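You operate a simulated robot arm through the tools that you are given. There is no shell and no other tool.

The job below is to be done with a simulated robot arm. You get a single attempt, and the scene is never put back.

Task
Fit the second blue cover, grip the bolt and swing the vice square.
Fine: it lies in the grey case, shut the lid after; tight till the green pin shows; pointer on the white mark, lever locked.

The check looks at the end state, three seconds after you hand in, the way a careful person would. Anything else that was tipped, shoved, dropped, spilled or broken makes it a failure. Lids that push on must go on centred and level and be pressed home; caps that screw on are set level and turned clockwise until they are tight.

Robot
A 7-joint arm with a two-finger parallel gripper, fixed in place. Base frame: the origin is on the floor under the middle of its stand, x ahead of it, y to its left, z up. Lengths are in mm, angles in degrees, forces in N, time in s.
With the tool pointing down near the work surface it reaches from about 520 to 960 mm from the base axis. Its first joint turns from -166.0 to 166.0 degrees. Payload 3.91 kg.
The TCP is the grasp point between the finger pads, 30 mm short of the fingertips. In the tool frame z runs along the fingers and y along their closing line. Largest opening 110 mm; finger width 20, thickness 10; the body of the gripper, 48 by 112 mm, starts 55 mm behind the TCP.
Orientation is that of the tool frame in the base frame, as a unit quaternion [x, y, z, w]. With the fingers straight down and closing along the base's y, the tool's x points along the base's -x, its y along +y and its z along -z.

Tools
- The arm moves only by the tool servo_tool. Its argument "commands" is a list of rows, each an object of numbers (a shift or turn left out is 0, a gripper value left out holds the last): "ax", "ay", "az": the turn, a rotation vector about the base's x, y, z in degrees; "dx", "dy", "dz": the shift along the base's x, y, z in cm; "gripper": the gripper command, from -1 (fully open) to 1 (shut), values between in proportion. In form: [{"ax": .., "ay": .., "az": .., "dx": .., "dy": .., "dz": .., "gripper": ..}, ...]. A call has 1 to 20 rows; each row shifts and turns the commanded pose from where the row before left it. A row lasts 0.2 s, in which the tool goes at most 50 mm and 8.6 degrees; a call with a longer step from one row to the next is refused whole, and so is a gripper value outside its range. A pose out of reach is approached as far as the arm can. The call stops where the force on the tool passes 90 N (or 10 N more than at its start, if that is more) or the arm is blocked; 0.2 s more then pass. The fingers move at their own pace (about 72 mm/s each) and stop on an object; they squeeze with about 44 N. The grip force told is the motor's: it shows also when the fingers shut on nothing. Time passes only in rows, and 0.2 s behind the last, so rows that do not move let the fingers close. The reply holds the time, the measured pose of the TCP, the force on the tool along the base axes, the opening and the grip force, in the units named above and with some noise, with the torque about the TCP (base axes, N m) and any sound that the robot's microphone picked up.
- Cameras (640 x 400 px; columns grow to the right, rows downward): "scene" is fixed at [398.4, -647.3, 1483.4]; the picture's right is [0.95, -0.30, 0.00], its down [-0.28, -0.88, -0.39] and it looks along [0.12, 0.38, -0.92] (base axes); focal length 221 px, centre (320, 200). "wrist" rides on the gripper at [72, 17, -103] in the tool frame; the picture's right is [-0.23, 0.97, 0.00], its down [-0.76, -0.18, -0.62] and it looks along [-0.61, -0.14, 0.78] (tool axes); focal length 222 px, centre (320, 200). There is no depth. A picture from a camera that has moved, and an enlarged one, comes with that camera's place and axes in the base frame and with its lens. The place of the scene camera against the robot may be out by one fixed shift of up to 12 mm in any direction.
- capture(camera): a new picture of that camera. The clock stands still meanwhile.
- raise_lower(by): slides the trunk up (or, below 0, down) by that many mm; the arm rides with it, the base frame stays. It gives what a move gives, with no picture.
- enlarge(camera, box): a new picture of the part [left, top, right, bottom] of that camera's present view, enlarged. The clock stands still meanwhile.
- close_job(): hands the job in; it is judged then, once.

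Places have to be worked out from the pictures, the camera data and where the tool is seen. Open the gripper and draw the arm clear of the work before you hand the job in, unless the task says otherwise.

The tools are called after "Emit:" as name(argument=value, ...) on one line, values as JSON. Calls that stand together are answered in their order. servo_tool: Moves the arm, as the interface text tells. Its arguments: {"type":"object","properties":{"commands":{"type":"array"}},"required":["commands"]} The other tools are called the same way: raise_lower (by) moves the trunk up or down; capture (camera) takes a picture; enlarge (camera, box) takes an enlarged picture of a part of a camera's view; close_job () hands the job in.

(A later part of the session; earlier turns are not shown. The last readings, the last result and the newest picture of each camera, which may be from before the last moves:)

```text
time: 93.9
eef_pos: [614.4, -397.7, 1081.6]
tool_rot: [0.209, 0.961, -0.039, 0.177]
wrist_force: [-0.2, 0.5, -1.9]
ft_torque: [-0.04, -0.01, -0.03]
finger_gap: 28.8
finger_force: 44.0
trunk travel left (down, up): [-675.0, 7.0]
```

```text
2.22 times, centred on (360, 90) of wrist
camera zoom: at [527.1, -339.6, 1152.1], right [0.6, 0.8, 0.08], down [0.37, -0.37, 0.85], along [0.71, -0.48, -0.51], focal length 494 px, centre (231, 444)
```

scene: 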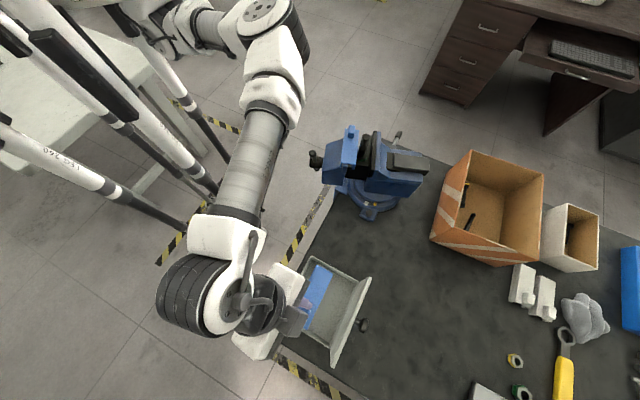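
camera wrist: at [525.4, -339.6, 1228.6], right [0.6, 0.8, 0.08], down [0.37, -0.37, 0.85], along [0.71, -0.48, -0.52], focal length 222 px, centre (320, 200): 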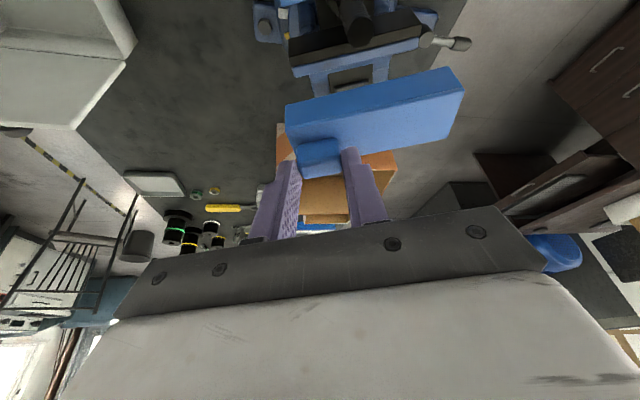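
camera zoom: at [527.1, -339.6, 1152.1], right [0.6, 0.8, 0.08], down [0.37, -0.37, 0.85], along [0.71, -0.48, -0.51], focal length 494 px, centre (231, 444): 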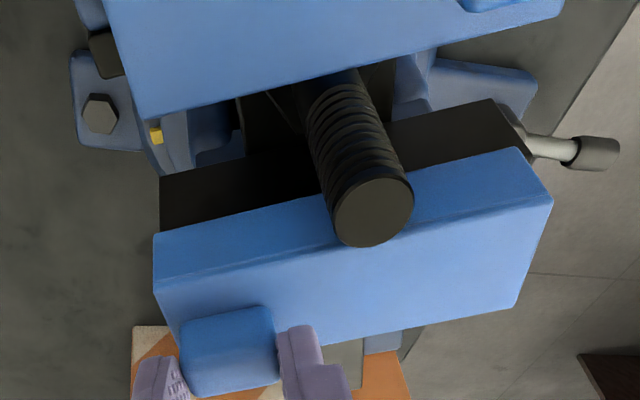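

The legs are just above the lip with roughly 2.5–6 mm spare on each side. I shift 1 mm toward centre and lower 14 mm so the legs straddle the lip.

Emit:
servo_tool(commands=[{"dx": -0.09, "dy": 0.04, "dz": -0.4}, {"dz": -0.5}, {"dz": -0.5}, {}])

Emit:
enlarge(camera="scene", box=[355, 140, 405, 180])

Emit:
enlarge(camera="wrist", box=[240, 0, 480, 180])

```text
time: 94.9
eef_pos: [613.9, -397.1, 1068.5]
tool_rot: [0.209, 0.961, -0.039, 0.178]
wrist_force: [2.2, -0.5, 9.2]
ft_torque: [0.15, -0.44, -0.04]
finger_gap: 29.0
finger_force: 44.1
trunk travel left (down, up): [-675.0, 7.0]
```

```text
10.00 times, centred on (380, 160) of scene
camera zoom: at [398.4, -647.3, 1483.4], right [0.95, -0.3, 0.0], down [-0.28, -0.88, -0.39], along [0.12, 0.38, -0.92], focal length 2208 px, centre (-280, 600)
```

zoom: 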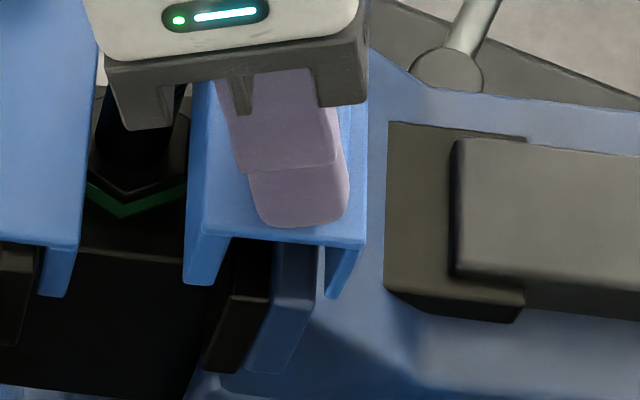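

```text
2.22 times, centred on (360, 90) of wrist
camera zoom: at [526.0, -338.4, 1139.3], right [0.6, 0.8, 0.08], down [0.37, -0.36, 0.85], along [0.71, -0.48, -0.51], focal length 494 px, centre (231, 444)
```

zoom: 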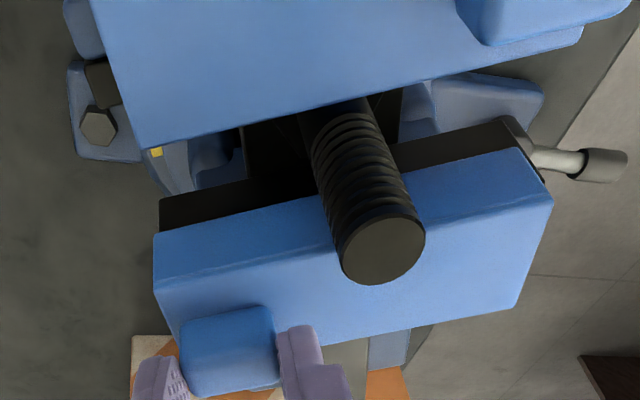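

There is a 9 N contact with the legs straddling the lip, but the cover still looks ~10 mm high. I look closely at both ends before pressing.

Emit:
enlarge(camera="wrist", box=[400, 30, 520, 110])

Emit:
enlarge(camera="wrist", box=[270, 60, 390, 160])

Emit:
enlarge(camera="scene", box=[362, 155, 392, 180])

```text
5.00 times, centred on (460, 70) of wrist
camera zoom: at [526.0, -338.4, 1139.3], right [0.6, 0.8, 0.08], down [0.37, -0.36, 0.85], along [0.71, -0.48, -0.51], focal length 1111 px, centre (-380, 850)
```

zoom: 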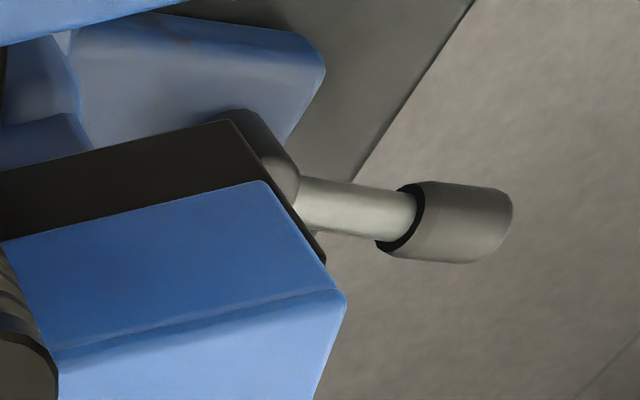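

```text
4.00 times, centred on (330, 110) of wrist
camera zoom: at [526.0, -338.4, 1139.3], right [0.6, 0.8, 0.08], down [0.37, -0.36, 0.85], along [0.71, -0.48, -0.51], focal length 888 px, centre (280, 560)
```

zoom: 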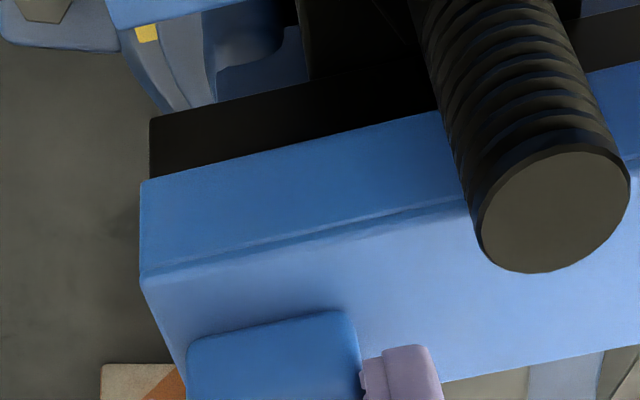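

```text
16.00 times, centred on (377, 168) of scene
camera zoom: at [398.4, -647.3, 1483.4], right [0.95, -0.3, 0.0], down [-0.28, -0.88, -0.39], along [0.12, 0.38, -0.92], focal length 3534 px, centre (-592, 720)
```

zoom: 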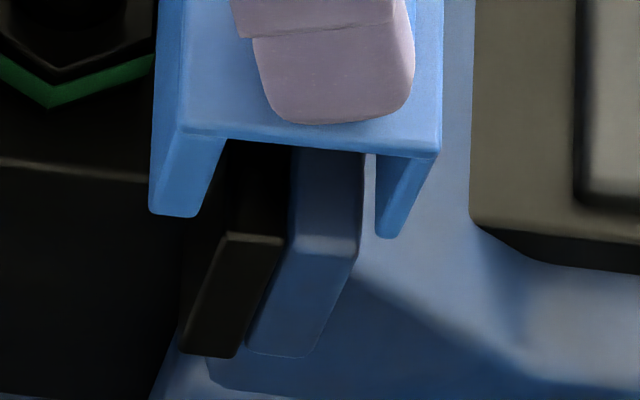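

The legs straddle the lip but the rear leg seems to be catching (contact about mid-length on the rear side), and the end view shows slightly less room at the rear. I lift 3 mm, shift 2 mm rearward and lower again in small steps.

Emit:
servo_tool(commands=[{"dz": 0.35}, {"dx": 0.18, "dy": -0.09, "az": -0.5}, {"dz": -0.3}, {"dz": -0.3}, {}])

Emit:
enlarge(camera="scene", box=[362, 155, 392, 180])

```text
time: 96.1
eef_pos: [617.1, -398.6, 1064.9]
tool_rot: [0.214, 0.96, -0.039, 0.176]
wrist_force: [-0.3, -0.2, -0.5]
ft_torque: [-0.01, 0.06, 0.0]
finger_gap: 29.0
finger_force: 44.0
trunk travel left (down, up): [-675.0, 7.0]
```

```text
16.00 times, centred on (377, 168) of scene
camera zoom: at [398.4, -647.3, 1483.4], right [0.95, -0.3, 0.0], down [-0.28, -0.88, -0.39], along [0.12, 0.38, -0.92], focal length 3534 px, centre (-592, 720)
```

zoom: 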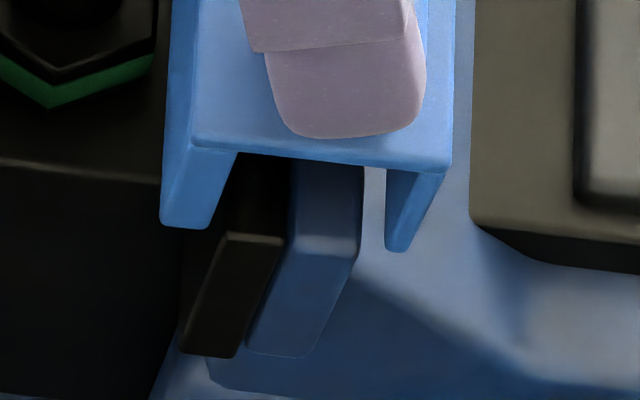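

It now passes freely (no force, 4 mm lower). I keep lowering in small steps until it meets the seat.

Emit:
servo_tool(commands=[{"dz": -0.3}, {"dz": -0.3}, {"dz": -0.3}, {}])

Emit:
enlarge(camera="scene", box=[362, 155, 392, 180])

```text
time: 97.1
eef_pos: [616.2, -399.2, 1055.4]
tool_rot: [0.213, 0.96, -0.038, 0.178]
wrist_force: [-0.3, -0.6, -1.4]
ft_torque: [-0.02, -0.02, 0.01]
finger_gap: 29.2
finger_force: 44.2
trunk travel left (down, up): [-675.0, 7.0]
```

```text
16.00 times, centred on (377, 168) of scene
camera zoom: at [398.4, -647.3, 1483.4], right [0.95, -0.3, 0.0], down [-0.28, -0.88, -0.39], along [0.12, 0.38, -0.92], focal length 3534 px, centre (-592, 720)
```

zoom: 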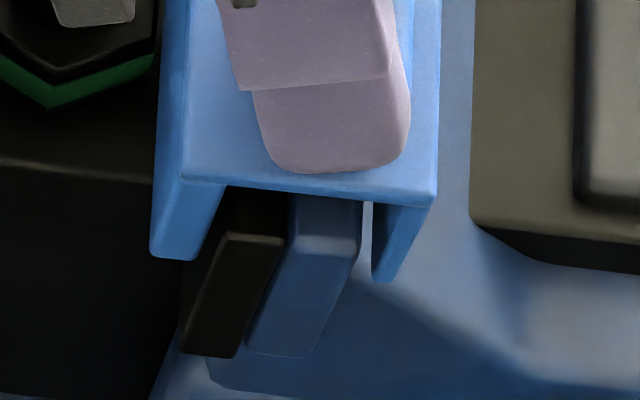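

Still free and going straight down. I continue in 2.5 mm steps.

Emit:
servo_tool(commands=[{"dz": -0.25}, {"dz": -0.25}, {}])

Emit:
servo_tool(commands=[{"dz": -0.25}, {}])

Emit:
enlarge(camera="scene", box=[362, 155, 392, 180])

```text
time: 97.9
eef_pos: [616.1, -398.5, 1051.4]
tool_rot: [0.213, 0.96, -0.04, 0.176]
wrist_force: [0.5, 0.2, -1.4]
ft_torque: [-0.04, 0.0, 0.0]
finger_gap: 28.9
finger_force: 43.7
trunk travel left (down, up): [-675.0, 7.0]
```

```text
time: 98.5
eef_pos: [615.1, -398.6, 1048.3]
tool_rot: [0.212, 0.96, -0.039, 0.176]
wrist_force: [0.6, 1.2, -0.9]
ft_torque: [-0.02, 0.01, 0.06]
finger_gap: 29.1
finger_force: 43.9
trunk travel left (down, up): [-675.0, 7.0]
```

```text
16.00 times, centred on (377, 168) of scene
camera zoom: at [398.4, -647.3, 1483.4], right [0.95, -0.3, 0.0], down [-0.28, -0.88, -0.39], along [0.12, 0.38, -0.92], focal length 3534 px, centre (-592, 720)
```

zoom: 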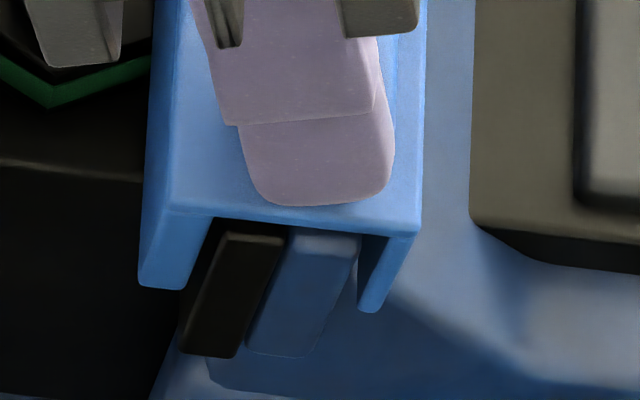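

The top plate is now nearly on the lip and the cover is centred on it. I continue the last millimetres.

Emit:
servo_tool(commands=[{"dz": -0.2}, {}])

Emit:
servo_tool(commands=[{"dz": -0.2}, {}])

Emit:
enlarge(camera="scene", box=[362, 155, 392, 180])

```text
time: 99.1
eef_pos: [616.1, -399.9, 1045.6]
tool_rot: [0.213, 0.96, -0.039, 0.177]
wrist_force: [0.0, -0.7, -0.6]
ft_torque: [-0.03, 0.0, 0.01]
finger_gap: 28.9
finger_force: 43.3
trunk travel left (down, up): [-675.0, 7.0]
```

```text
time: 99.7
eef_pos: [614.4, -398.8, 1046.2]
tool_rot: [0.212, 0.96, -0.04, 0.178]
wrist_force: [0.3, -2.7, 11.4]
ft_torque: [-0.35, 0.02, 0.01]
finger_gap: 29.3
finger_force: 43.9
trunk travel left (down, up): [-675.0, 7.0]
```

```text
16.00 times, centred on (377, 168) of scene
camera zoom: at [398.4, -647.3, 1483.4], right [0.95, -0.3, 0.0], down [-0.28, -0.88, -0.39], along [0.12, 0.38, -0.92], focal length 3534 px, centre (-592, 720)
```

zoom: 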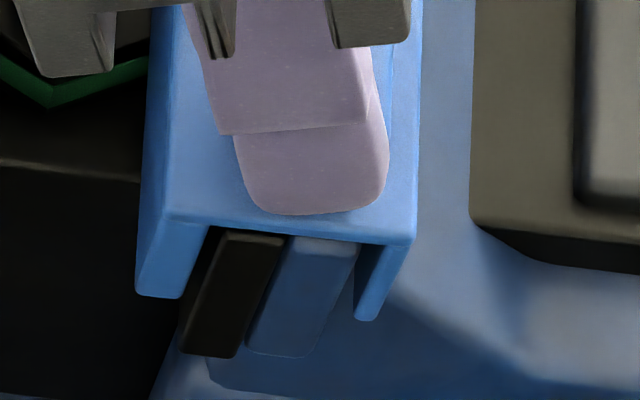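

The near end has met the lip (11 N). I release the nub and lift away, then check how the cover sits.

Emit:
servo_tool(commands=[{"dz": 0.1}, {"gripper": 0.35}, {"gripper": 0.2}, {"gripper": 0.2}, {"dx": -0.9, "dy": 0.4, "dz": 2.6}, {"dx": -0.9, "dy": 0.4, "dz": 2.6}, {"dz": 3.0}, {"dz": 3.0}, {}])

Emit:
enlarge(camera="scene", box=[340, 125, 400, 175])

Emit:
capture(camera="wrist")

Emit:
enlarge(camera="wrist", box=[240, 40, 440, 170])

```text
time: 101.7
eef_pos: [597.8, -391.7, 1158.1]
tool_rot: [0.213, 0.96, -0.039, 0.177]
wrist_force: [0.4, 0.2, -1.1]
ft_torque: [0.02, 0.02, 0.0]
finger_gap: 43.9
finger_force: 0.0
trunk travel left (down, up): [-675.0, 7.0]
```

```text
8.00 times, centred on (370, 150) of scene
camera zoom: at [398.4, -647.3, 1483.4], right [0.95, -0.3, 0.0], down [-0.28, -0.88, -0.39], along [0.12, 0.38, -0.92], focal length 1767 px, centre (-80, 600)
```

zoom: 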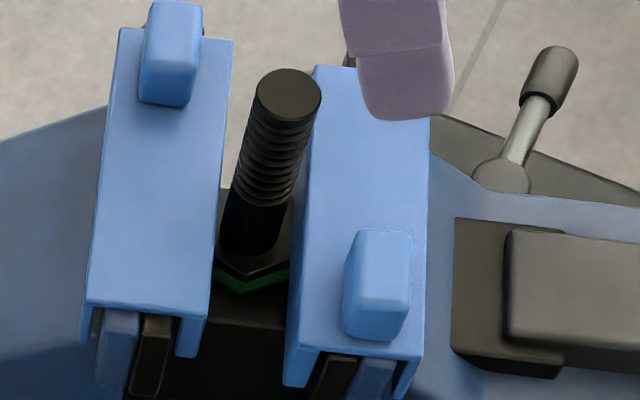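

```text
taken
camera wrist: at [511.7, -332.7, 1229.7], right [0.6, 0.79, 0.08], down [0.37, -0.37, 0.85], along [0.71, -0.48, -0.52], focal length 222 px, centre (320, 200)
```

wrist: 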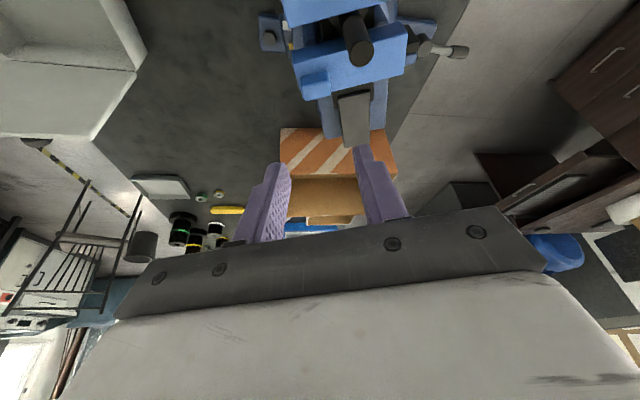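

```text
3.08 times, centred on (340, 105) of wrist
camera zoom: at [511.7, -332.7, 1229.7], right [0.6, 0.79, 0.08], down [0.37, -0.37, 0.85], along [0.71, -0.48, -0.52], focal length 684 px, centre (258, 492)
```

zoom: 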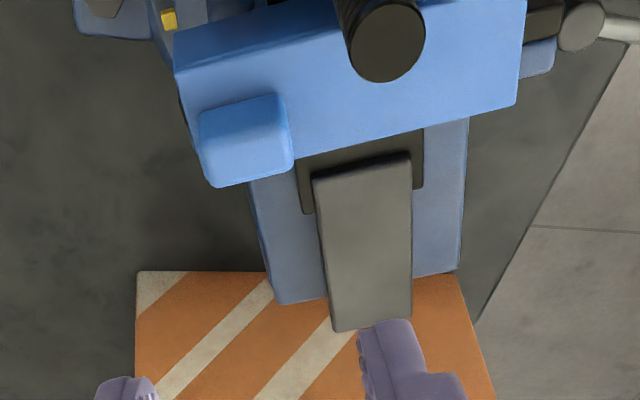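

The second cover sits on the fixed jaw as the mirror of the first, bolt still upright. Now I press it home: fingers closed, tool vertical, pushing down on the centre line of its top.

Emit:
servo_tool(commands=[{"ax": 2.9, "ay": 6.35, "dx": 1.4, "dy": 0.7, "gripper": 1.0}, {"ax": 2.9, "ay": 6.35, "dx": 1.4, "dy": 0.7}, {"ax": 2.9, "ay": 6.3, "dx": 1.37, "dy": 0.79}, {"dz": -3.0}, {"dz": -3.0}, {"dz": -3.0}, {}])

Emit:
enlarge(camera="wrist", box=[200, 60, 440, 230])

Emit:
enlarge(camera="scene", box=[340, 125, 400, 175])

```text
time: 103.3
eef_pos: [640.4, -369.1, 1067.8]
tool_rot: [0.216, 0.976, -0.001, 0.0]
wrist_force: [-0.4, -0.5, -0.6]
ft_torque: [-0.01, -0.02, 0.04]
finger_gap: 0.0
finger_force: 38.3
trunk travel left (down, up): [-675.0, 7.0]
```

```text
2.35 times, centred on (320, 145) of wrist
camera zoom: at [582.4, -322.8, 1172.3], right [0.62, 0.79, 0.0], down [0.62, -0.48, 0.62], along [0.49, -0.39, -0.78], focal length 523 px, centre (320, 329)
```

zoom: 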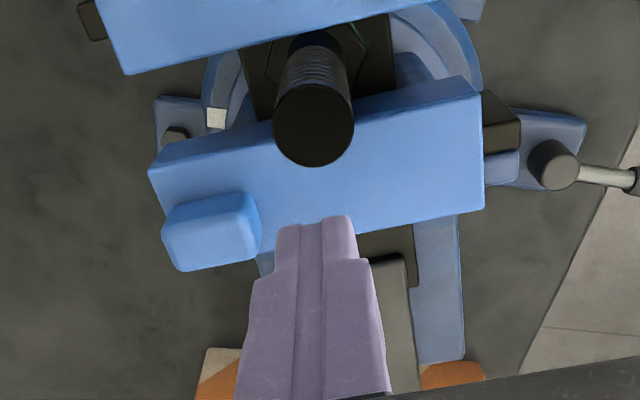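

```text
8.00 times, centred on (370, 150) of scene
camera zoom: at [398.4, -647.3, 1483.4], right [0.95, -0.3, 0.0], down [-0.28, -0.88, -0.39], along [0.12, 0.38, -0.92], focal length 1767 px, centre (-80, 600)
```

zoom: 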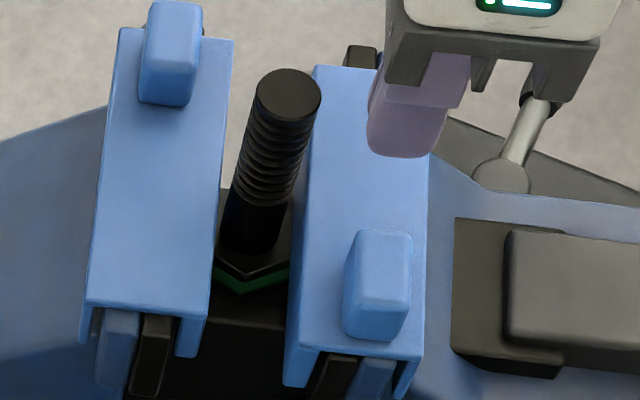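

The lip sticks out farther past the cover at the far (+y) end than at the near end. I compare with the first cover's fit at both ends.

Emit:
enlarge(camera="scene", box=[340, 120, 385, 150])

Emit:
enlarge(camera="scene", box=[335, 155, 390, 190])

Emit:
capture(camera="wrist")

```text
13.33 times, centred on (362, 135) of scene
camera zoom: at [398.4, -647.3, 1483.4], right [0.95, -0.3, 0.0], down [-0.28, -0.88, -0.39], along [0.12, 0.38, -0.92], focal length 2945 px, centre (-247, 1067)
```

zoom: 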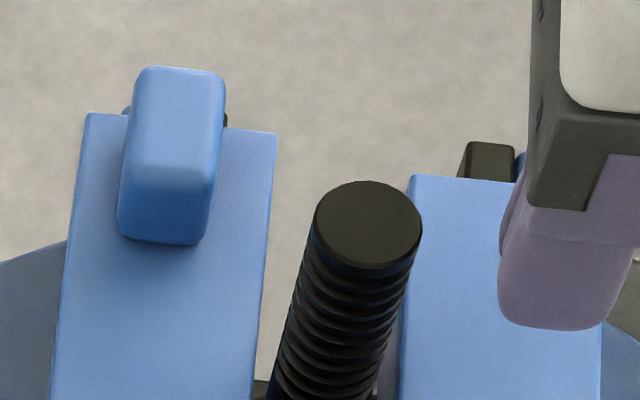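

```text
11.43 times, centred on (362, 172) of scene
camera zoom: at [398.4, -647.3, 1483.4], right [0.95, -0.3, 0.0], down [-0.28, -0.88, -0.39], along [0.12, 0.38, -0.92], focal length 2524 px, centre (-166, 514)
```

zoom: 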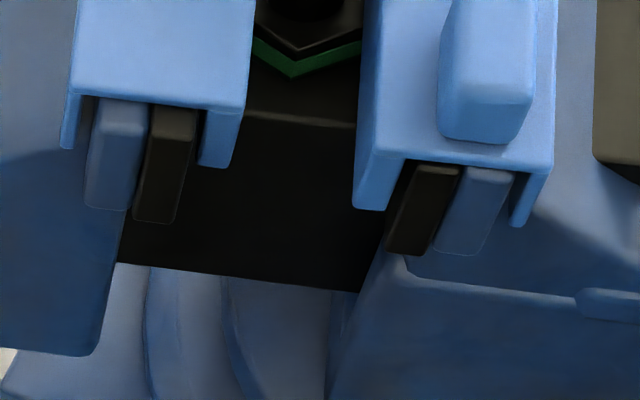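

```text
taken
camera wrist: at [582.4, -322.8, 1172.3], right [0.62, 0.79, 0.0], down [0.62, -0.48, 0.62], along [0.49, -0.39, -0.78], focal length 222 px, centre (320, 200)
```

wrist: 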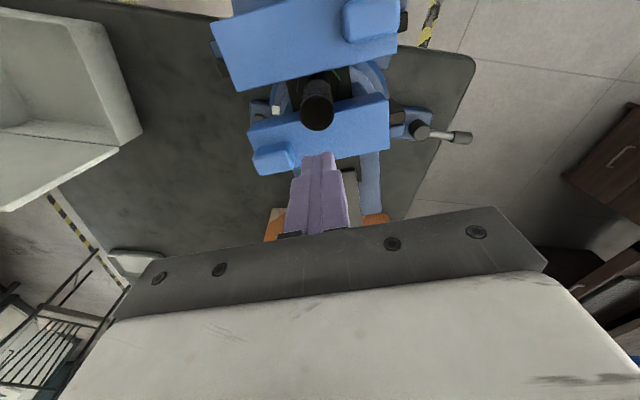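

Compared with the first cover (about 3 mm / 6 mm lip showing), the second sits about 4 mm too far toward the near end. I regrip its nub with the vertical tool to slide it 4 mm along the jaw.

Emit:
servo_tool(commands=[{"dz": 1.0, "gripper": 0.12}, {"dx": -0.8, "dy": -1.65}, {"dx": -0.77, "dy": -1.64}, {}])

Emit:
enlarge(camera="wrist", box=[220, 70, 420, 210])

```text
time: 104.3
eef_pos: [622.9, -400.8, 1078.0]
tool_rot: [0.216, 0.976, -0.001, 0.0]
wrist_force: [-0.5, 0.7, 0.1]
ft_torque: [0.01, 0.0, 0.0]
finger_gap: 48.5
finger_force: 0.1
trunk travel left (down, up): [-675.0, 7.0]
```

```text
2.86 times, centred on (320, 140) of wrist
camera zoom: at [566.0, -355.0, 1181.4], right [0.62, 0.79, 0.0], down [0.62, -0.48, 0.62], along [0.49, -0.39, -0.78], focal length 635 px, centre (320, 371)
```

zoom: 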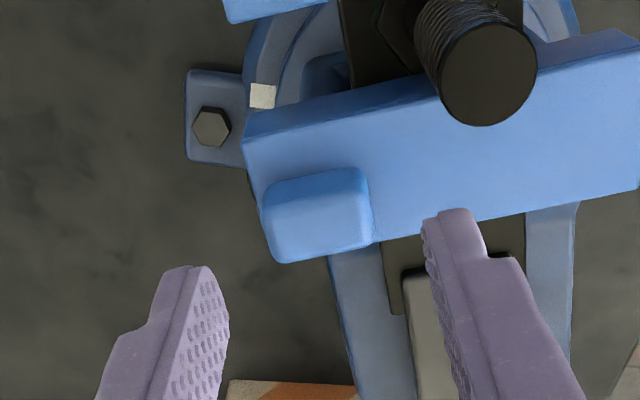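

The nub top is at (627,-404). I move over it, descend to just above the cover's top and grip.

Emit:
servo_tool(commands=[{"dx": 0.41, "dy": -0.3, "dz": -1.3}, {"dz": -1.4}, {"dz": -1.2}, {}, {"gripper": 0.4}, {"gripper": 1.0}, {"gripper": 1.0}, {"gripper": 1.0}])

Emit:
enlarge(camera="wrist", box=[220, 70, 420, 210])

```text
time: 106.1
eef_pos: [628.6, -404.5, 1039.0]
tool_rot: [0.216, 0.976, -0.001, 0.0]
wrist_force: [0.2, -0.1, -0.9]
ft_torque: [0.02, 0.01, -0.03]
finger_gap: 29.1
finger_force: 43.9
trunk travel left (down, up): [-675.0, 7.0]
```

```text
2.86 times, centred on (320, 140) of wrist
camera zoom: at [570.2, -358.4, 1142.3], right [0.62, 0.79, 0.0], down [0.62, -0.48, 0.62], along [0.49, -0.39, -0.78], focal length 635 px, centre (320, 371)
```

zoom: 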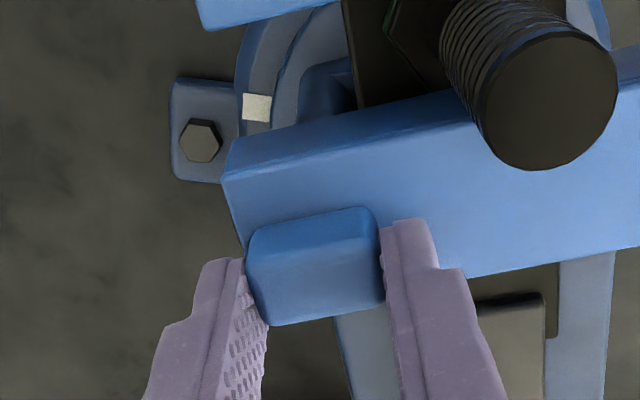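

Gripped. I ease it up 1 mm, slide it 4 mm toward +y along the jaw, set it back down, and look.

Emit:
servo_tool(commands=[{"dz": 0.1}, {"dx": 0.09, "dy": 0.18}, {"dx": 0.08, "dy": 0.18}, {"dz": -0.15}, {}])

Emit:
enlarge(camera="scene", box=[335, 155, 390, 190])

Emit:
enlarge(camera="wrist", box=[220, 50, 460, 210])

```text
time: 107.3
eef_pos: [630.0, -401.4, 1038.9]
tool_rot: [0.216, 0.976, -0.001, 0.0]
wrist_force: [0.0, -1.1, 1.9]
ft_torque: [0.08, -0.05, -0.08]
finger_gap: 29.0
finger_force: 43.7
trunk travel left (down, up): [-675.0, 7.0]
```

```text
11.43 times, centred on (362, 172) of scene
camera zoom: at [398.4, -647.3, 1483.4], right [0.95, -0.3, 0.0], down [-0.28, -0.88, -0.39], along [0.12, 0.38, -0.92], focal length 2524 px, centre (-166, 514)
```

zoom: 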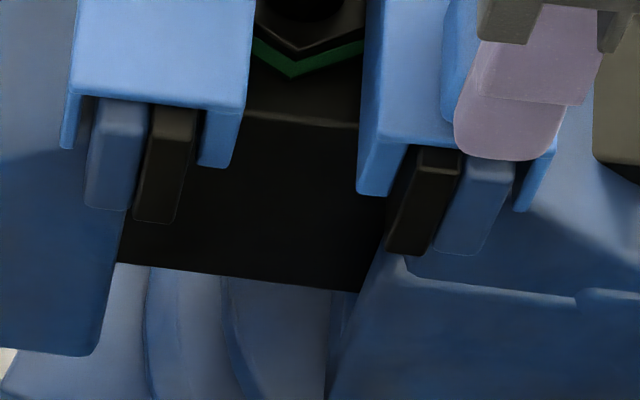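

```text
2.50 times, centred on (340, 130) of wrist
camera zoom: at [572.4, -354.9, 1142.2], right [0.62, 0.79, 0.0], down [0.62, -0.48, 0.62], along [0.49, -0.39, -0.78], focal length 555 px, centre (270, 375)
```

zoom: 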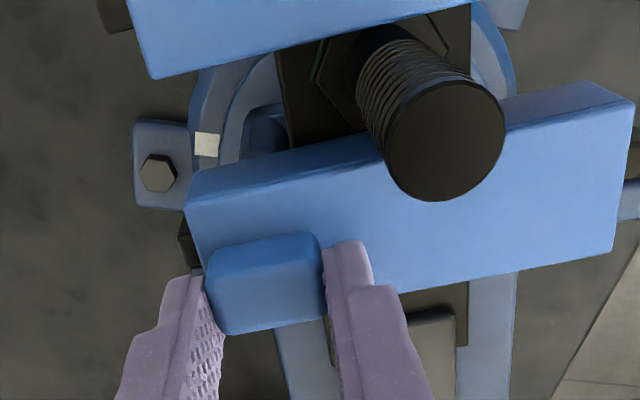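

The cover is now centred along the jaw. I release, close the fingers and press down on the middle of the cover.

Emit:
servo_tool(commands=[{"gripper": 0.35}, {"gripper": 0.12}, {"dz": 2.5}, {"dz": 2.5, "gripper": 1.0}, {"dx": 0.7, "dy": 1.7, "gripper": 1.0}, {"dx": 0.7, "dy": 1.7}, {"gripper": 1.0}, {"dz": -2.5}, {"dz": -2.0}, {}])

Emit:
enlarge(camera="scene", box=[340, 120, 400, 180])

```text
time: 109.5
eef_pos: [644.2, -368.7, 1042.6]
tool_rot: [0.216, 0.976, -0.001, -0.001]
wrist_force: [0.2, 0.3, -0.6]
ft_torque: [0.01, -0.02, -0.03]
finger_gap: 0.0
finger_force: 37.9
trunk travel left (down, up): [-675.0, 7.0]
```

```text
6.67 times, centred on (370, 150) of scene
camera zoom: at [398.4, -647.3, 1483.4], right [0.95, -0.3, 0.0], down [-0.28, -0.88, -0.39], along [0.12, 0.38, -0.92], focal length 1472 px, centre (-13, 533)
```

zoom: 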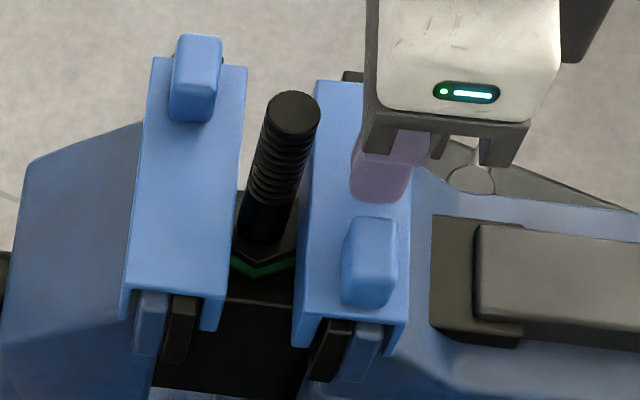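

I press down in small steps at the centre.

Emit:
servo_tool(commands=[{"dz": -0.4}, {"dz": -0.3}, {}])

Emit:
servo_tool(commands=[{"dz": -0.3}, {}])

```text
time: 110.3
eef_pos: [643.5, -368.0, 1036.0]
tool_rot: [0.216, 0.976, 0.0, 0.0]
wrist_force: [-0.4, 0.6, 0.4]
ft_torque: [-0.01, 0.0, 0.01]
finger_gap: 0.0
finger_force: 38.1
trunk travel left (down, up): [-675.0, 7.0]
```

```text
time: 110.9
eef_pos: [643.8, -367.4, 1033.9]
tool_rot: [0.216, 0.976, -0.002, 0.0]
wrist_force: [0.7, -1.4, 8.5]
ft_torque: [-0.05, -0.04, 0.01]
finger_gap: 0.0
finger_force: 37.5
trunk travel left (down, up): [-675.0, 7.0]
```

Contact at cover top z≈1004. I increase the pressure gradually.

Emit:
servo_tool(commands=[{"dz": -0.4}, {}])

Emit:
servo_tool(commands=[{"dz": -0.6}, {}])

Emit:
servo_tool(commands=[{"dz": -1.0}, {}])

```text
time: 111.5
eef_pos: [642.4, -367.0, 1033.8]
tool_rot: [0.216, 0.976, -0.003, 0.003]
wrist_force: [9.6, -5.4, 39.2]
ft_torque: [-0.09, -0.21, -0.11]
finger_gap: 0.0
finger_force: 38.0
trunk travel left (down, up): [-675.0, 7.0]
```

```text
time: 112.1
eef_pos: [642.0, -367.8, 1032.8]
tool_rot: [0.216, 0.976, -0.006, 0.007]
wrist_force: [13.9, -2.2, 69.8]
ft_torque: [0.02, -0.23, 0.14]
finger_gap: 0.0
finger_force: 37.3
trunk travel left (down, up): [-675.0, 7.0]
```

```text
time: 112.4
eef_pos: [643.9, -368.0, 1033.4]
tool_rot: [0.216, 0.976, -0.01, 0.009]
wrist_force: [-6.8, 9.3, 39.0]
ft_torque: [0.45, 0.5, -0.36]
finger_gap: 0.0
finger_force: 37.4
trunk travel left (down, up): [-675.0, 7.0]
stopped in row 1: the force on the tool passed its limit at 95 N (the readings are from after the stop); the commanded pose is now the measured one
```

The centre holds firm at 95 N with no further travel. I lift and check both ends; then press near each end as well.

Emit:
servo_tool(commands=[{"dz": 0.8}, {"dx": 1.3, "dy": 2.7, "dz": 0.4}, {"dz": -0.8}, {}])

Emit:
servo_tool(commands=[{"dz": -0.4}, {}])

Emit:
servo_tool(commands=[{"dz": -0.4}, {}])

```text
time: 113.4
eef_pos: [659.2, -342.7, 1033.0]
tool_rot: [0.216, 0.976, -0.008, 0.009]
wrist_force: [4.7, 2.1, 16.2]
ft_torque: [0.18, -0.01, -0.03]
finger_gap: 0.3
finger_force: 37.5
trunk travel left (down, up): [-675.0, 7.0]
```

```text
time: 114.0
eef_pos: [659.1, -342.0, 1034.2]
tool_rot: [0.216, 0.976, -0.01, 0.011]
wrist_force: [13.5, 3.3, 46.1]
ft_torque: [0.27, -0.08, -0.03]
finger_gap: 0.0
finger_force: 37.8
trunk travel left (down, up): [-675.0, 7.0]
```

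```text
time: 114.6
eef_pos: [659.2, -342.1, 1034.3]
tool_rot: [0.216, 0.976, -0.012, 0.014]
wrist_force: [19.0, 7.8, 64.8]
ft_torque: [0.45, -0.18, 0.09]
finger_gap: 0.0
finger_force: 37.5
trunk travel left (down, up): [-675.0, 7.0]
```

The far end is at the same level and firm, so the cover is seated level. I lift off and view the result.

Emit:
servo_tool(commands=[{"dz": 1.5}, {"dz": 3.0}, {"dz": 4.0}, {"dz": 4.0, "dx": -2.0, "dy": 2.0}, {}])

Emit:
enlarge(camera="scene", box=[300, 110, 420, 210])

Emit:
capture(camera="wrist")

```text
time: 115.8
eef_pos: [641.2, -322.6, 1147.9]
tool_rot: [0.217, 0.976, -0.007, 0.007]
wrist_force: [0.1, -0.1, -0.7]
ft_torque: [-0.02, 0.01, -0.01]
finger_gap: 0.0
finger_force: 37.9
trunk travel left (down, up): [-675.0, 7.0]
```

```text
4.00 times, centred on (360, 160) of scene
camera zoom: at [398.4, -647.3, 1483.4], right [0.95, -0.3, 0.0], down [-0.28, -0.88, -0.39], along [0.12, 0.38, -0.92], focal length 883 px, centre (160, 360)
```

zoom: 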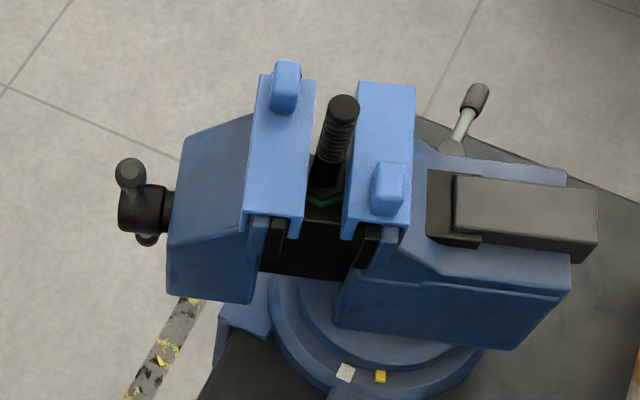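

```text
taken
camera wrist: at [581.9, -275.6, 1250.9], right [0.62, 0.79, -0.01], down [0.61, -0.47, 0.64], along [0.5, -0.4, -0.77], focal length 222 px, centre (320, 200)
```

wrist: 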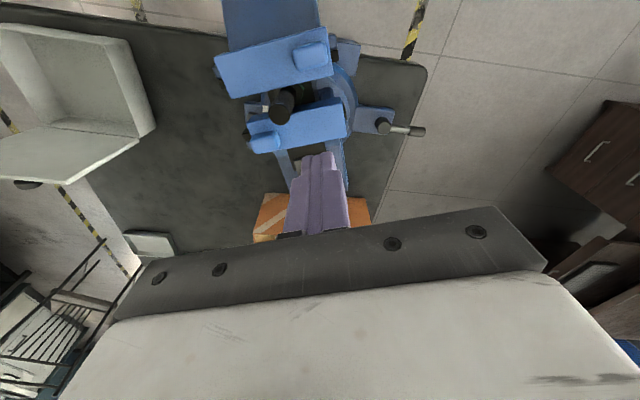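

The second cover is on, matching the first. Next is the screw handle at the robot side of the vice (hub near (497,-297,930)); I move there to study it.

Emit:
servo_tool(commands=[{"dx": -4.2, "az": 4}, {"dx": -4.2, "az": 4}, {"dx": -4.2, "az": 4}, {"dx": -4.2, "az": 4}, {"dx": -4.2, "az": 4, "dy": -0.5}, {"az": 5, "dz": -2, "dy": -0.5}, {}])

Emit:
capture(camera="wrist")

Emit:
enlarge(camera="scene", box=[295, 125, 365, 190])

```text
time: 117.4
eef_pos: [429.8, -334.7, 1129.5]
tool_rot: [-0.001, 1.0, -0.006, 0.009]
wrist_force: [-0.1, 0.5, 0.0]
ft_torque: [-0.01, -0.01, -0.02]
finger_gap: 0.2
finger_force: 37.8
trunk travel left (down, up): [-675.0, 7.0]
```

```text
taken
camera wrist: at [356.4, -317.1, 1231.0], right [0.23, 0.97, -0.01], down [0.75, -0.17, 0.64], along [0.62, -0.15, -0.77], focal length 222 px, centre (320, 200)
```

wrist: 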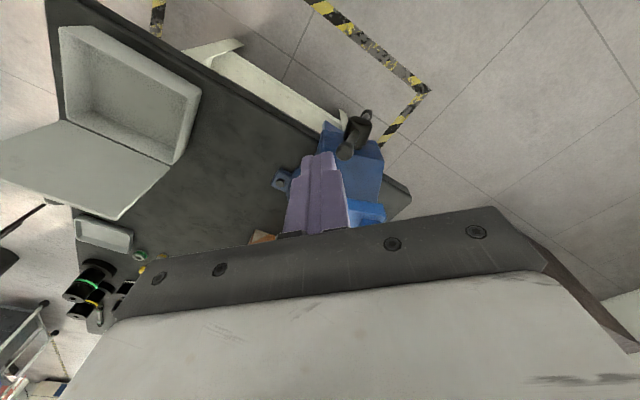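

```text
6.15 times, centred on (330, 158) of scene
camera zoom: at [398.4, -647.3, 1483.4], right [0.95, -0.3, 0.0], down [-0.28, -0.88, -0.39], along [0.12, 0.38, -0.92], focal length 1359 px, centre (258, 462)
```

zoom: 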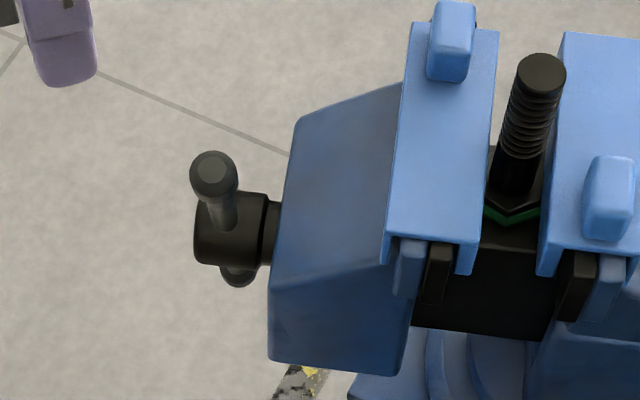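

The handle is a black hub on the screw axis with a T-bar through it, knobs at top and bottom. I open the fingers for a clearer close view.

Emit:
servo_tool(commands=[{"gripper": -1, "dz": -1.0}, {"gripper": -1}, {"gripper": -1}, {"gripper": -1}, {}])

Emit:
enlarge(camera="wrist", box=[290, 80, 420, 220])

```text
time: 118.6
eef_pos: [429.9, -334.2, 1118.9]
tool_rot: [-0.002, 1.0, -0.006, 0.008]
wrist_force: [0.1, -0.6, 0.7]
ft_torque: [0.0, -0.01, 0.02]
finger_gap: 110.2
finger_force: 0.1
trunk travel left (down, up): [-675.0, 7.0]
```

```text
2.86 times, centred on (355, 150) of wrist
camera zoom: at [356.6, -316.1, 1221.0], right [0.23, 0.97, -0.01], down [0.75, -0.17, 0.64], along [0.62, -0.15, -0.77], focal length 635 px, centre (220, 343)
```

zoom: 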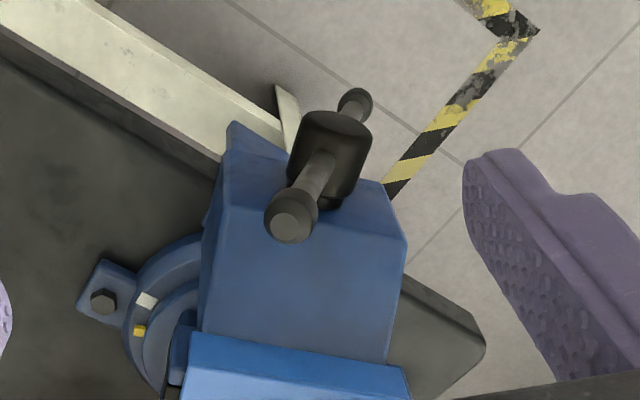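

The T-bar is 176 mm long, centred on the screw axis near (494,-294,914), its top knob leaning 18° toward -y. Clockwise (seen from the handle) means pushing the top end toward -y, so I'll use the closed fingers as a peg; I move to its +y side with the tool leaning back 20° from the vice.

Emit:
servo_tool(commands=[{"gripper": 1, "az": -8.5}, {"gripper": 1, "az": -8.5, "dx": 1.0, "dy": 1.0}, {"az": -8.5, "dx": 1.2, "dy": 1.0}, {"ax": -2.9, "ay": -6.0, "dx": 1.2, "dy": 1.0}, {"ax": -2.9, "ay": -6.0, "dx": 1.2, "dy": 1.0}, {"ax": -2.9, "ay": -6.0, "dx": 1.2, "dy": 1.1, "dz": -2.0}, {"dz": -1.5}, {}])

Emit:
capture(camera="wrist")

Emit:
enlarge(camera="scene", box=[280, 110, 380, 190])

```text
time: 120.4
eef_pos: [487.8, -280.8, 1082.8]
tool_rot: [0.217, 0.959, -0.047, 0.175]
wrist_force: [0.4, 0.6, 0.2]
ft_torque: [0.0, 0.02, 0.03]
finger_gap: 0.1
finger_force: 37.5
trunk travel left (down, up): [-675.0, 7.0]
```

```text
taken
camera wrist: at [402.0, -220.0, 1153.0], right [0.61, 0.79, 0.07], down [0.37, -0.36, 0.86], along [0.7, -0.5, -0.51], focal length 222 px, centre (320, 200)
```

wrist: 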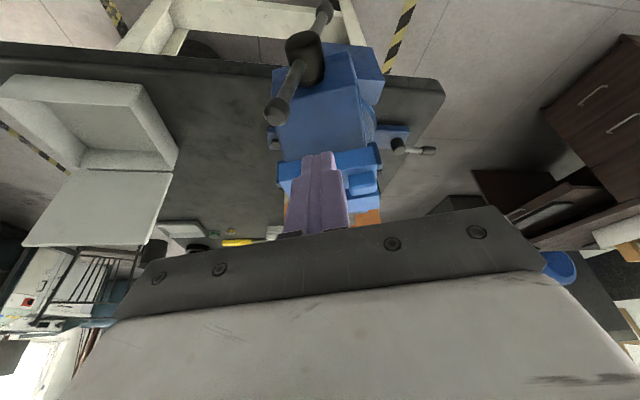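

```text
5.00 times, centred on (330, 150) of scene
camera zoom: at [398.4, -647.3, 1483.4], right [0.95, -0.3, 0.0], down [-0.28, -0.88, -0.39], along [0.12, 0.38, -0.92], focal length 1104 px, centre (270, 450)
```

zoom: 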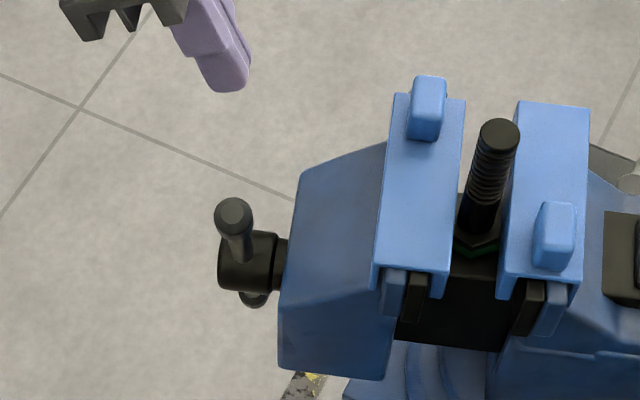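

Triangulating from two wrist views, the T-bar centre is (496.6,-294,906) with the top knob at (486.5,-318.6,986). My peg is 12 mm to the +y side; I descend beside the bar.

Emit:
servo_tool(commands=[{"dz": -2.9}, {"dz": -2.9}, {"dz": -2.8}, {}])

Emit:
capture(camera="wrist")

Emit:
enlarge(camera="scene", box=[280, 110, 380, 190])

```text
time: 121.4
eef_pos: [488.6, -283.8, 994.9]
tool_rot: [0.217, 0.959, -0.047, 0.176]
wrist_force: [-0.4, -0.3, -0.2]
ft_torque: [-0.01, -0.04, 0.0]
finger_gap: 0.0
finger_force: 37.6
trunk travel left (down, up): [-675.0, 7.0]
```

```text
taken
camera wrist: at [402.1, -221.1, 1066.2], right [0.61, 0.79, 0.07], down [0.37, -0.36, 0.86], along [0.7, -0.5, -0.51], focal length 222 px, centre (320, 200)
```

wrist: 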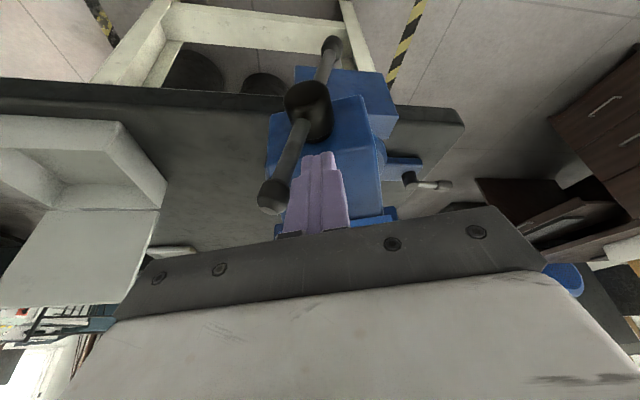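

```text
5.00 times, centred on (330, 150) of scene
camera zoom: at [398.4, -647.3, 1483.4], right [0.95, -0.3, 0.0], down [-0.28, -0.88, -0.39], along [0.12, 0.38, -0.92], focal length 1104 px, centre (270, 450)
```

zoom: 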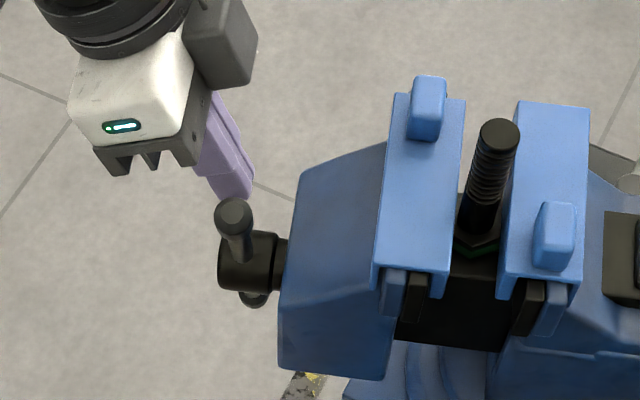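

The peg is in place beside the upper arm of the T-bar. I push toward -y and follow the arc, first to about 30°.

Emit:
servo_tool(commands=[{"dx": -0.43, "dy": -0.9, "dz": -0.05}, {"dx": -0.35, "dy": -0.75, "dz": -0.1}, {"dx": -0.22, "dy": -0.45, "dz": -0.05}])

Emit:
capture(camera="wrist")

```text
time: 122.2
eef_pos: [477.7, -303.1, 994.5]
tool_rot: [0.217, 0.959, -0.047, 0.176]
wrist_force: [2.2, 1.6, 0.1]
ft_torque: [0.04, -0.05, 0.03]
finger_gap: 0.0
finger_force: 37.6
trunk travel left (down, up): [-675.0, 7.0]
```

```text
taken
camera wrist: at [391.6, -242.1, 1065.8], right [0.61, 0.79, 0.07], down [0.37, -0.36, 0.86], along [0.7, -0.5, -0.51], focal length 222 px, centre (320, 200)
```

wrist: 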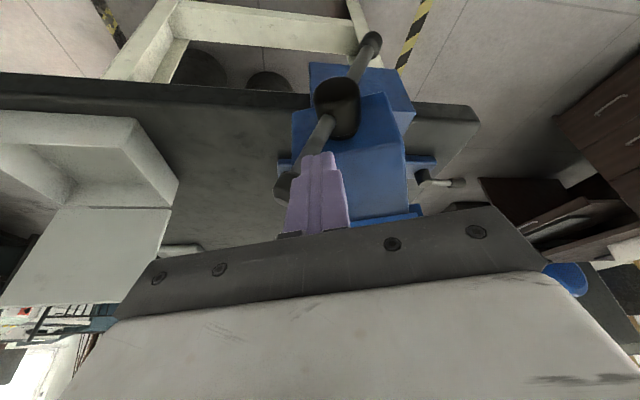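

The bar turns easily (under 3 N). I continue pushing along the arc to about 90°.

Emit:
servo_tool(commands=[{"dx": -0.35, "dy": -0.73, "dz": -0.3}, {"dx": -0.35, "dy": -0.74, "dz": -0.4}, {"dx": -0.27, "dy": -0.56, "dz": -0.64}, {"dx": -0.26, "dy": -0.55, "dz": -0.65}, {"dx": -0.18, "dy": -0.39, "dz": -0.78}, {"dx": -0.18, "dy": -0.38, "dz": -0.79}, {"dx": -0.09, "dy": -0.18, "dz": -0.87}, {"dx": -0.09, "dy": -0.19, "dz": -0.87}])

Emit:
capture(camera="wrist")

Emit:
enlarge(camera="scene", box=[290, 115, 400, 200])

```text
time: 124.0
eef_pos: [459.9, -339.6, 942.9]
tool_rot: [0.218, 0.959, -0.047, 0.176]
wrist_force: [-0.1, 0.0, 0.3]
ft_torque: [-0.02, -0.01, 0.01]
finger_gap: 0.0
finger_force: 38.0
trunk travel left (down, up): [-675.0, 7.0]
```

```text
taken
camera wrist: at [374.0, -278.8, 1013.3], right [0.61, 0.79, 0.07], down [0.37, -0.36, 0.86], along [0.7, -0.5, -0.51], focal length 222 px, centre (320, 200)
```

wrist: 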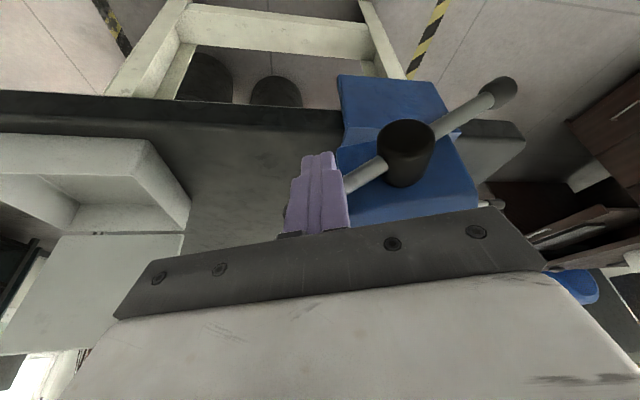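

```text
4.71 times, centred on (345, 158) of scene
camera zoom: at [398.4, -647.3, 1483.4], right [0.95, -0.3, 0.0], down [-0.28, -0.88, -0.39], along [0.12, 0.38, -0.92], focal length 1039 px, centre (202, 400)
```

zoom: 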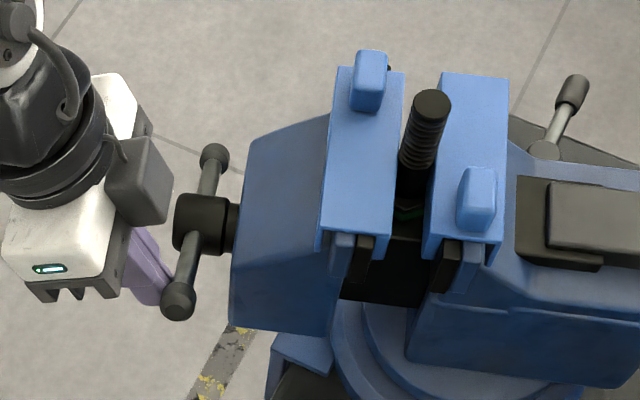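

The bar is horizontal now and the jaw has advanced about 9 mm, moving the bolt against the second cover. I shift the peg 8 mm toward the vice to stay on the bar and push the arm farther down.

Emit:
servo_tool(commands=[{"dz": 0.6}, {"dx": 0.75, "dy": -0.35}, {"dz": -0.8}, {"dz": -0.5}, {"dz": -0.5}])

Emit:
capture(camera="wrist")

Emit:
enlarge(camera="scene", box=[290, 115, 400, 200])

```text
time: 125.2
eef_pos: [466.6, -342.0, 931.3]
tool_rot: [0.217, 0.959, -0.047, 0.177]
wrist_force: [-18.6, 5.6, -2.7]
ft_torque: [-0.17, 0.26, -0.02]
finger_gap: 0.0
finger_force: 38.2
trunk travel left (down, up): [-675.0, 7.0]
```

```text
taken
camera wrist: at [380.7, -281.1, 1001.7], right [0.61, 0.79, 0.07], down [0.37, -0.36, 0.86], along [0.7, -0.5, -0.51], focal length 222 px, centre (320, 200)
```

wrist: 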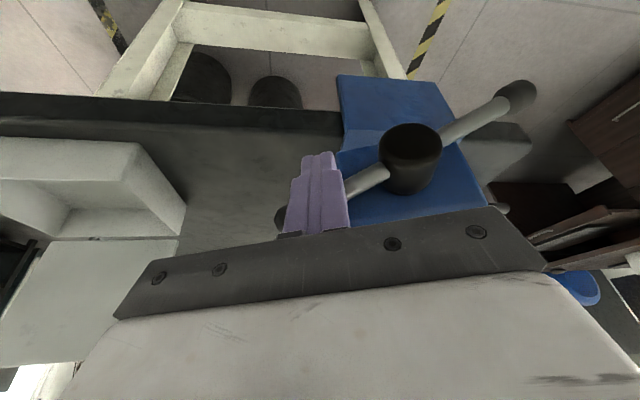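

```text
4.71 times, centred on (345, 158) of scene
camera zoom: at [398.4, -647.3, 1483.4], right [0.95, -0.3, 0.0], down [-0.28, -0.88, -0.39], along [0.12, 0.38, -0.92], focal length 1039 px, centre (202, 400)
```

zoom: 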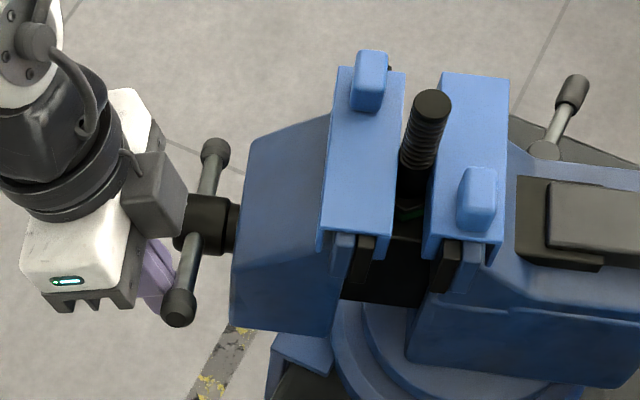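

The peg slid down in front of the bar instead of on top of it (force along the axis). I raise it clear, shift 16 mm toward the vice and check before pushing down.

Emit:
servo_tool(commands=[{"dx": -0.3, "dy": 0.15, "dz": 1.0}, {"dz": 2.0}, {"dz": 1.5}, {"dx": 1.7, "dy": -0.82}, {}])

Emit:
capture(camera="wrist")

Emit:
enlarge(camera="scene", box=[290, 135, 350, 195])

```text
time: 126.3
eef_pos: [463.3, -343.7, 971.6]
tool_rot: [0.229, 0.96, -0.042, 0.156]
wrist_force: [-32.0, 9.6, 4.5]
ft_torque: [0.19, 0.12, 0.11]
finger_gap: 0.0
finger_force: 38.0
trunk travel left (down, up): [-675.0, 7.0]
stopped in row 5: the force on the tool passed its limit at 92 N (the readings are from after the stop); the commanded pose is now the measured one
```

```text
taken
camera wrist: at [380.3, -282.1, 1046.7], right [0.63, 0.77, 0.06], down [0.39, -0.39, 0.83], along [0.67, -0.5, -0.55], focal length 222 px, centre (320, 200)
```

wrist: 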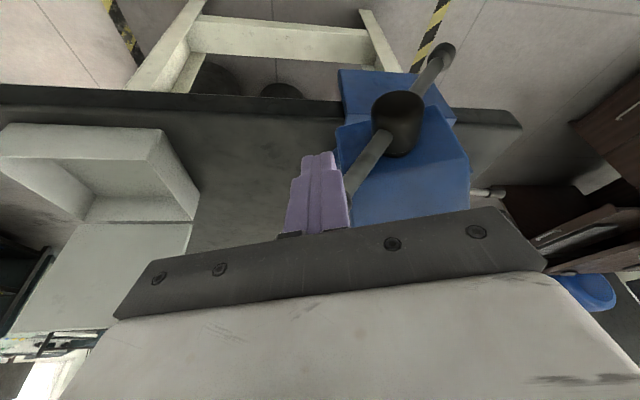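

```text
6.67 times, centred on (320, 165) of scene
camera zoom: at [398.4, -647.3, 1483.4], right [0.95, -0.3, 0.0], down [-0.28, -0.88, -0.39], along [0.12, 0.38, -0.92], focal length 1472 px, centre (320, 433)
```

zoom: 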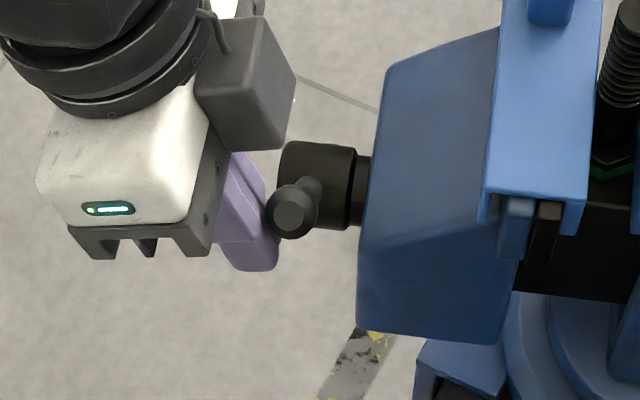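

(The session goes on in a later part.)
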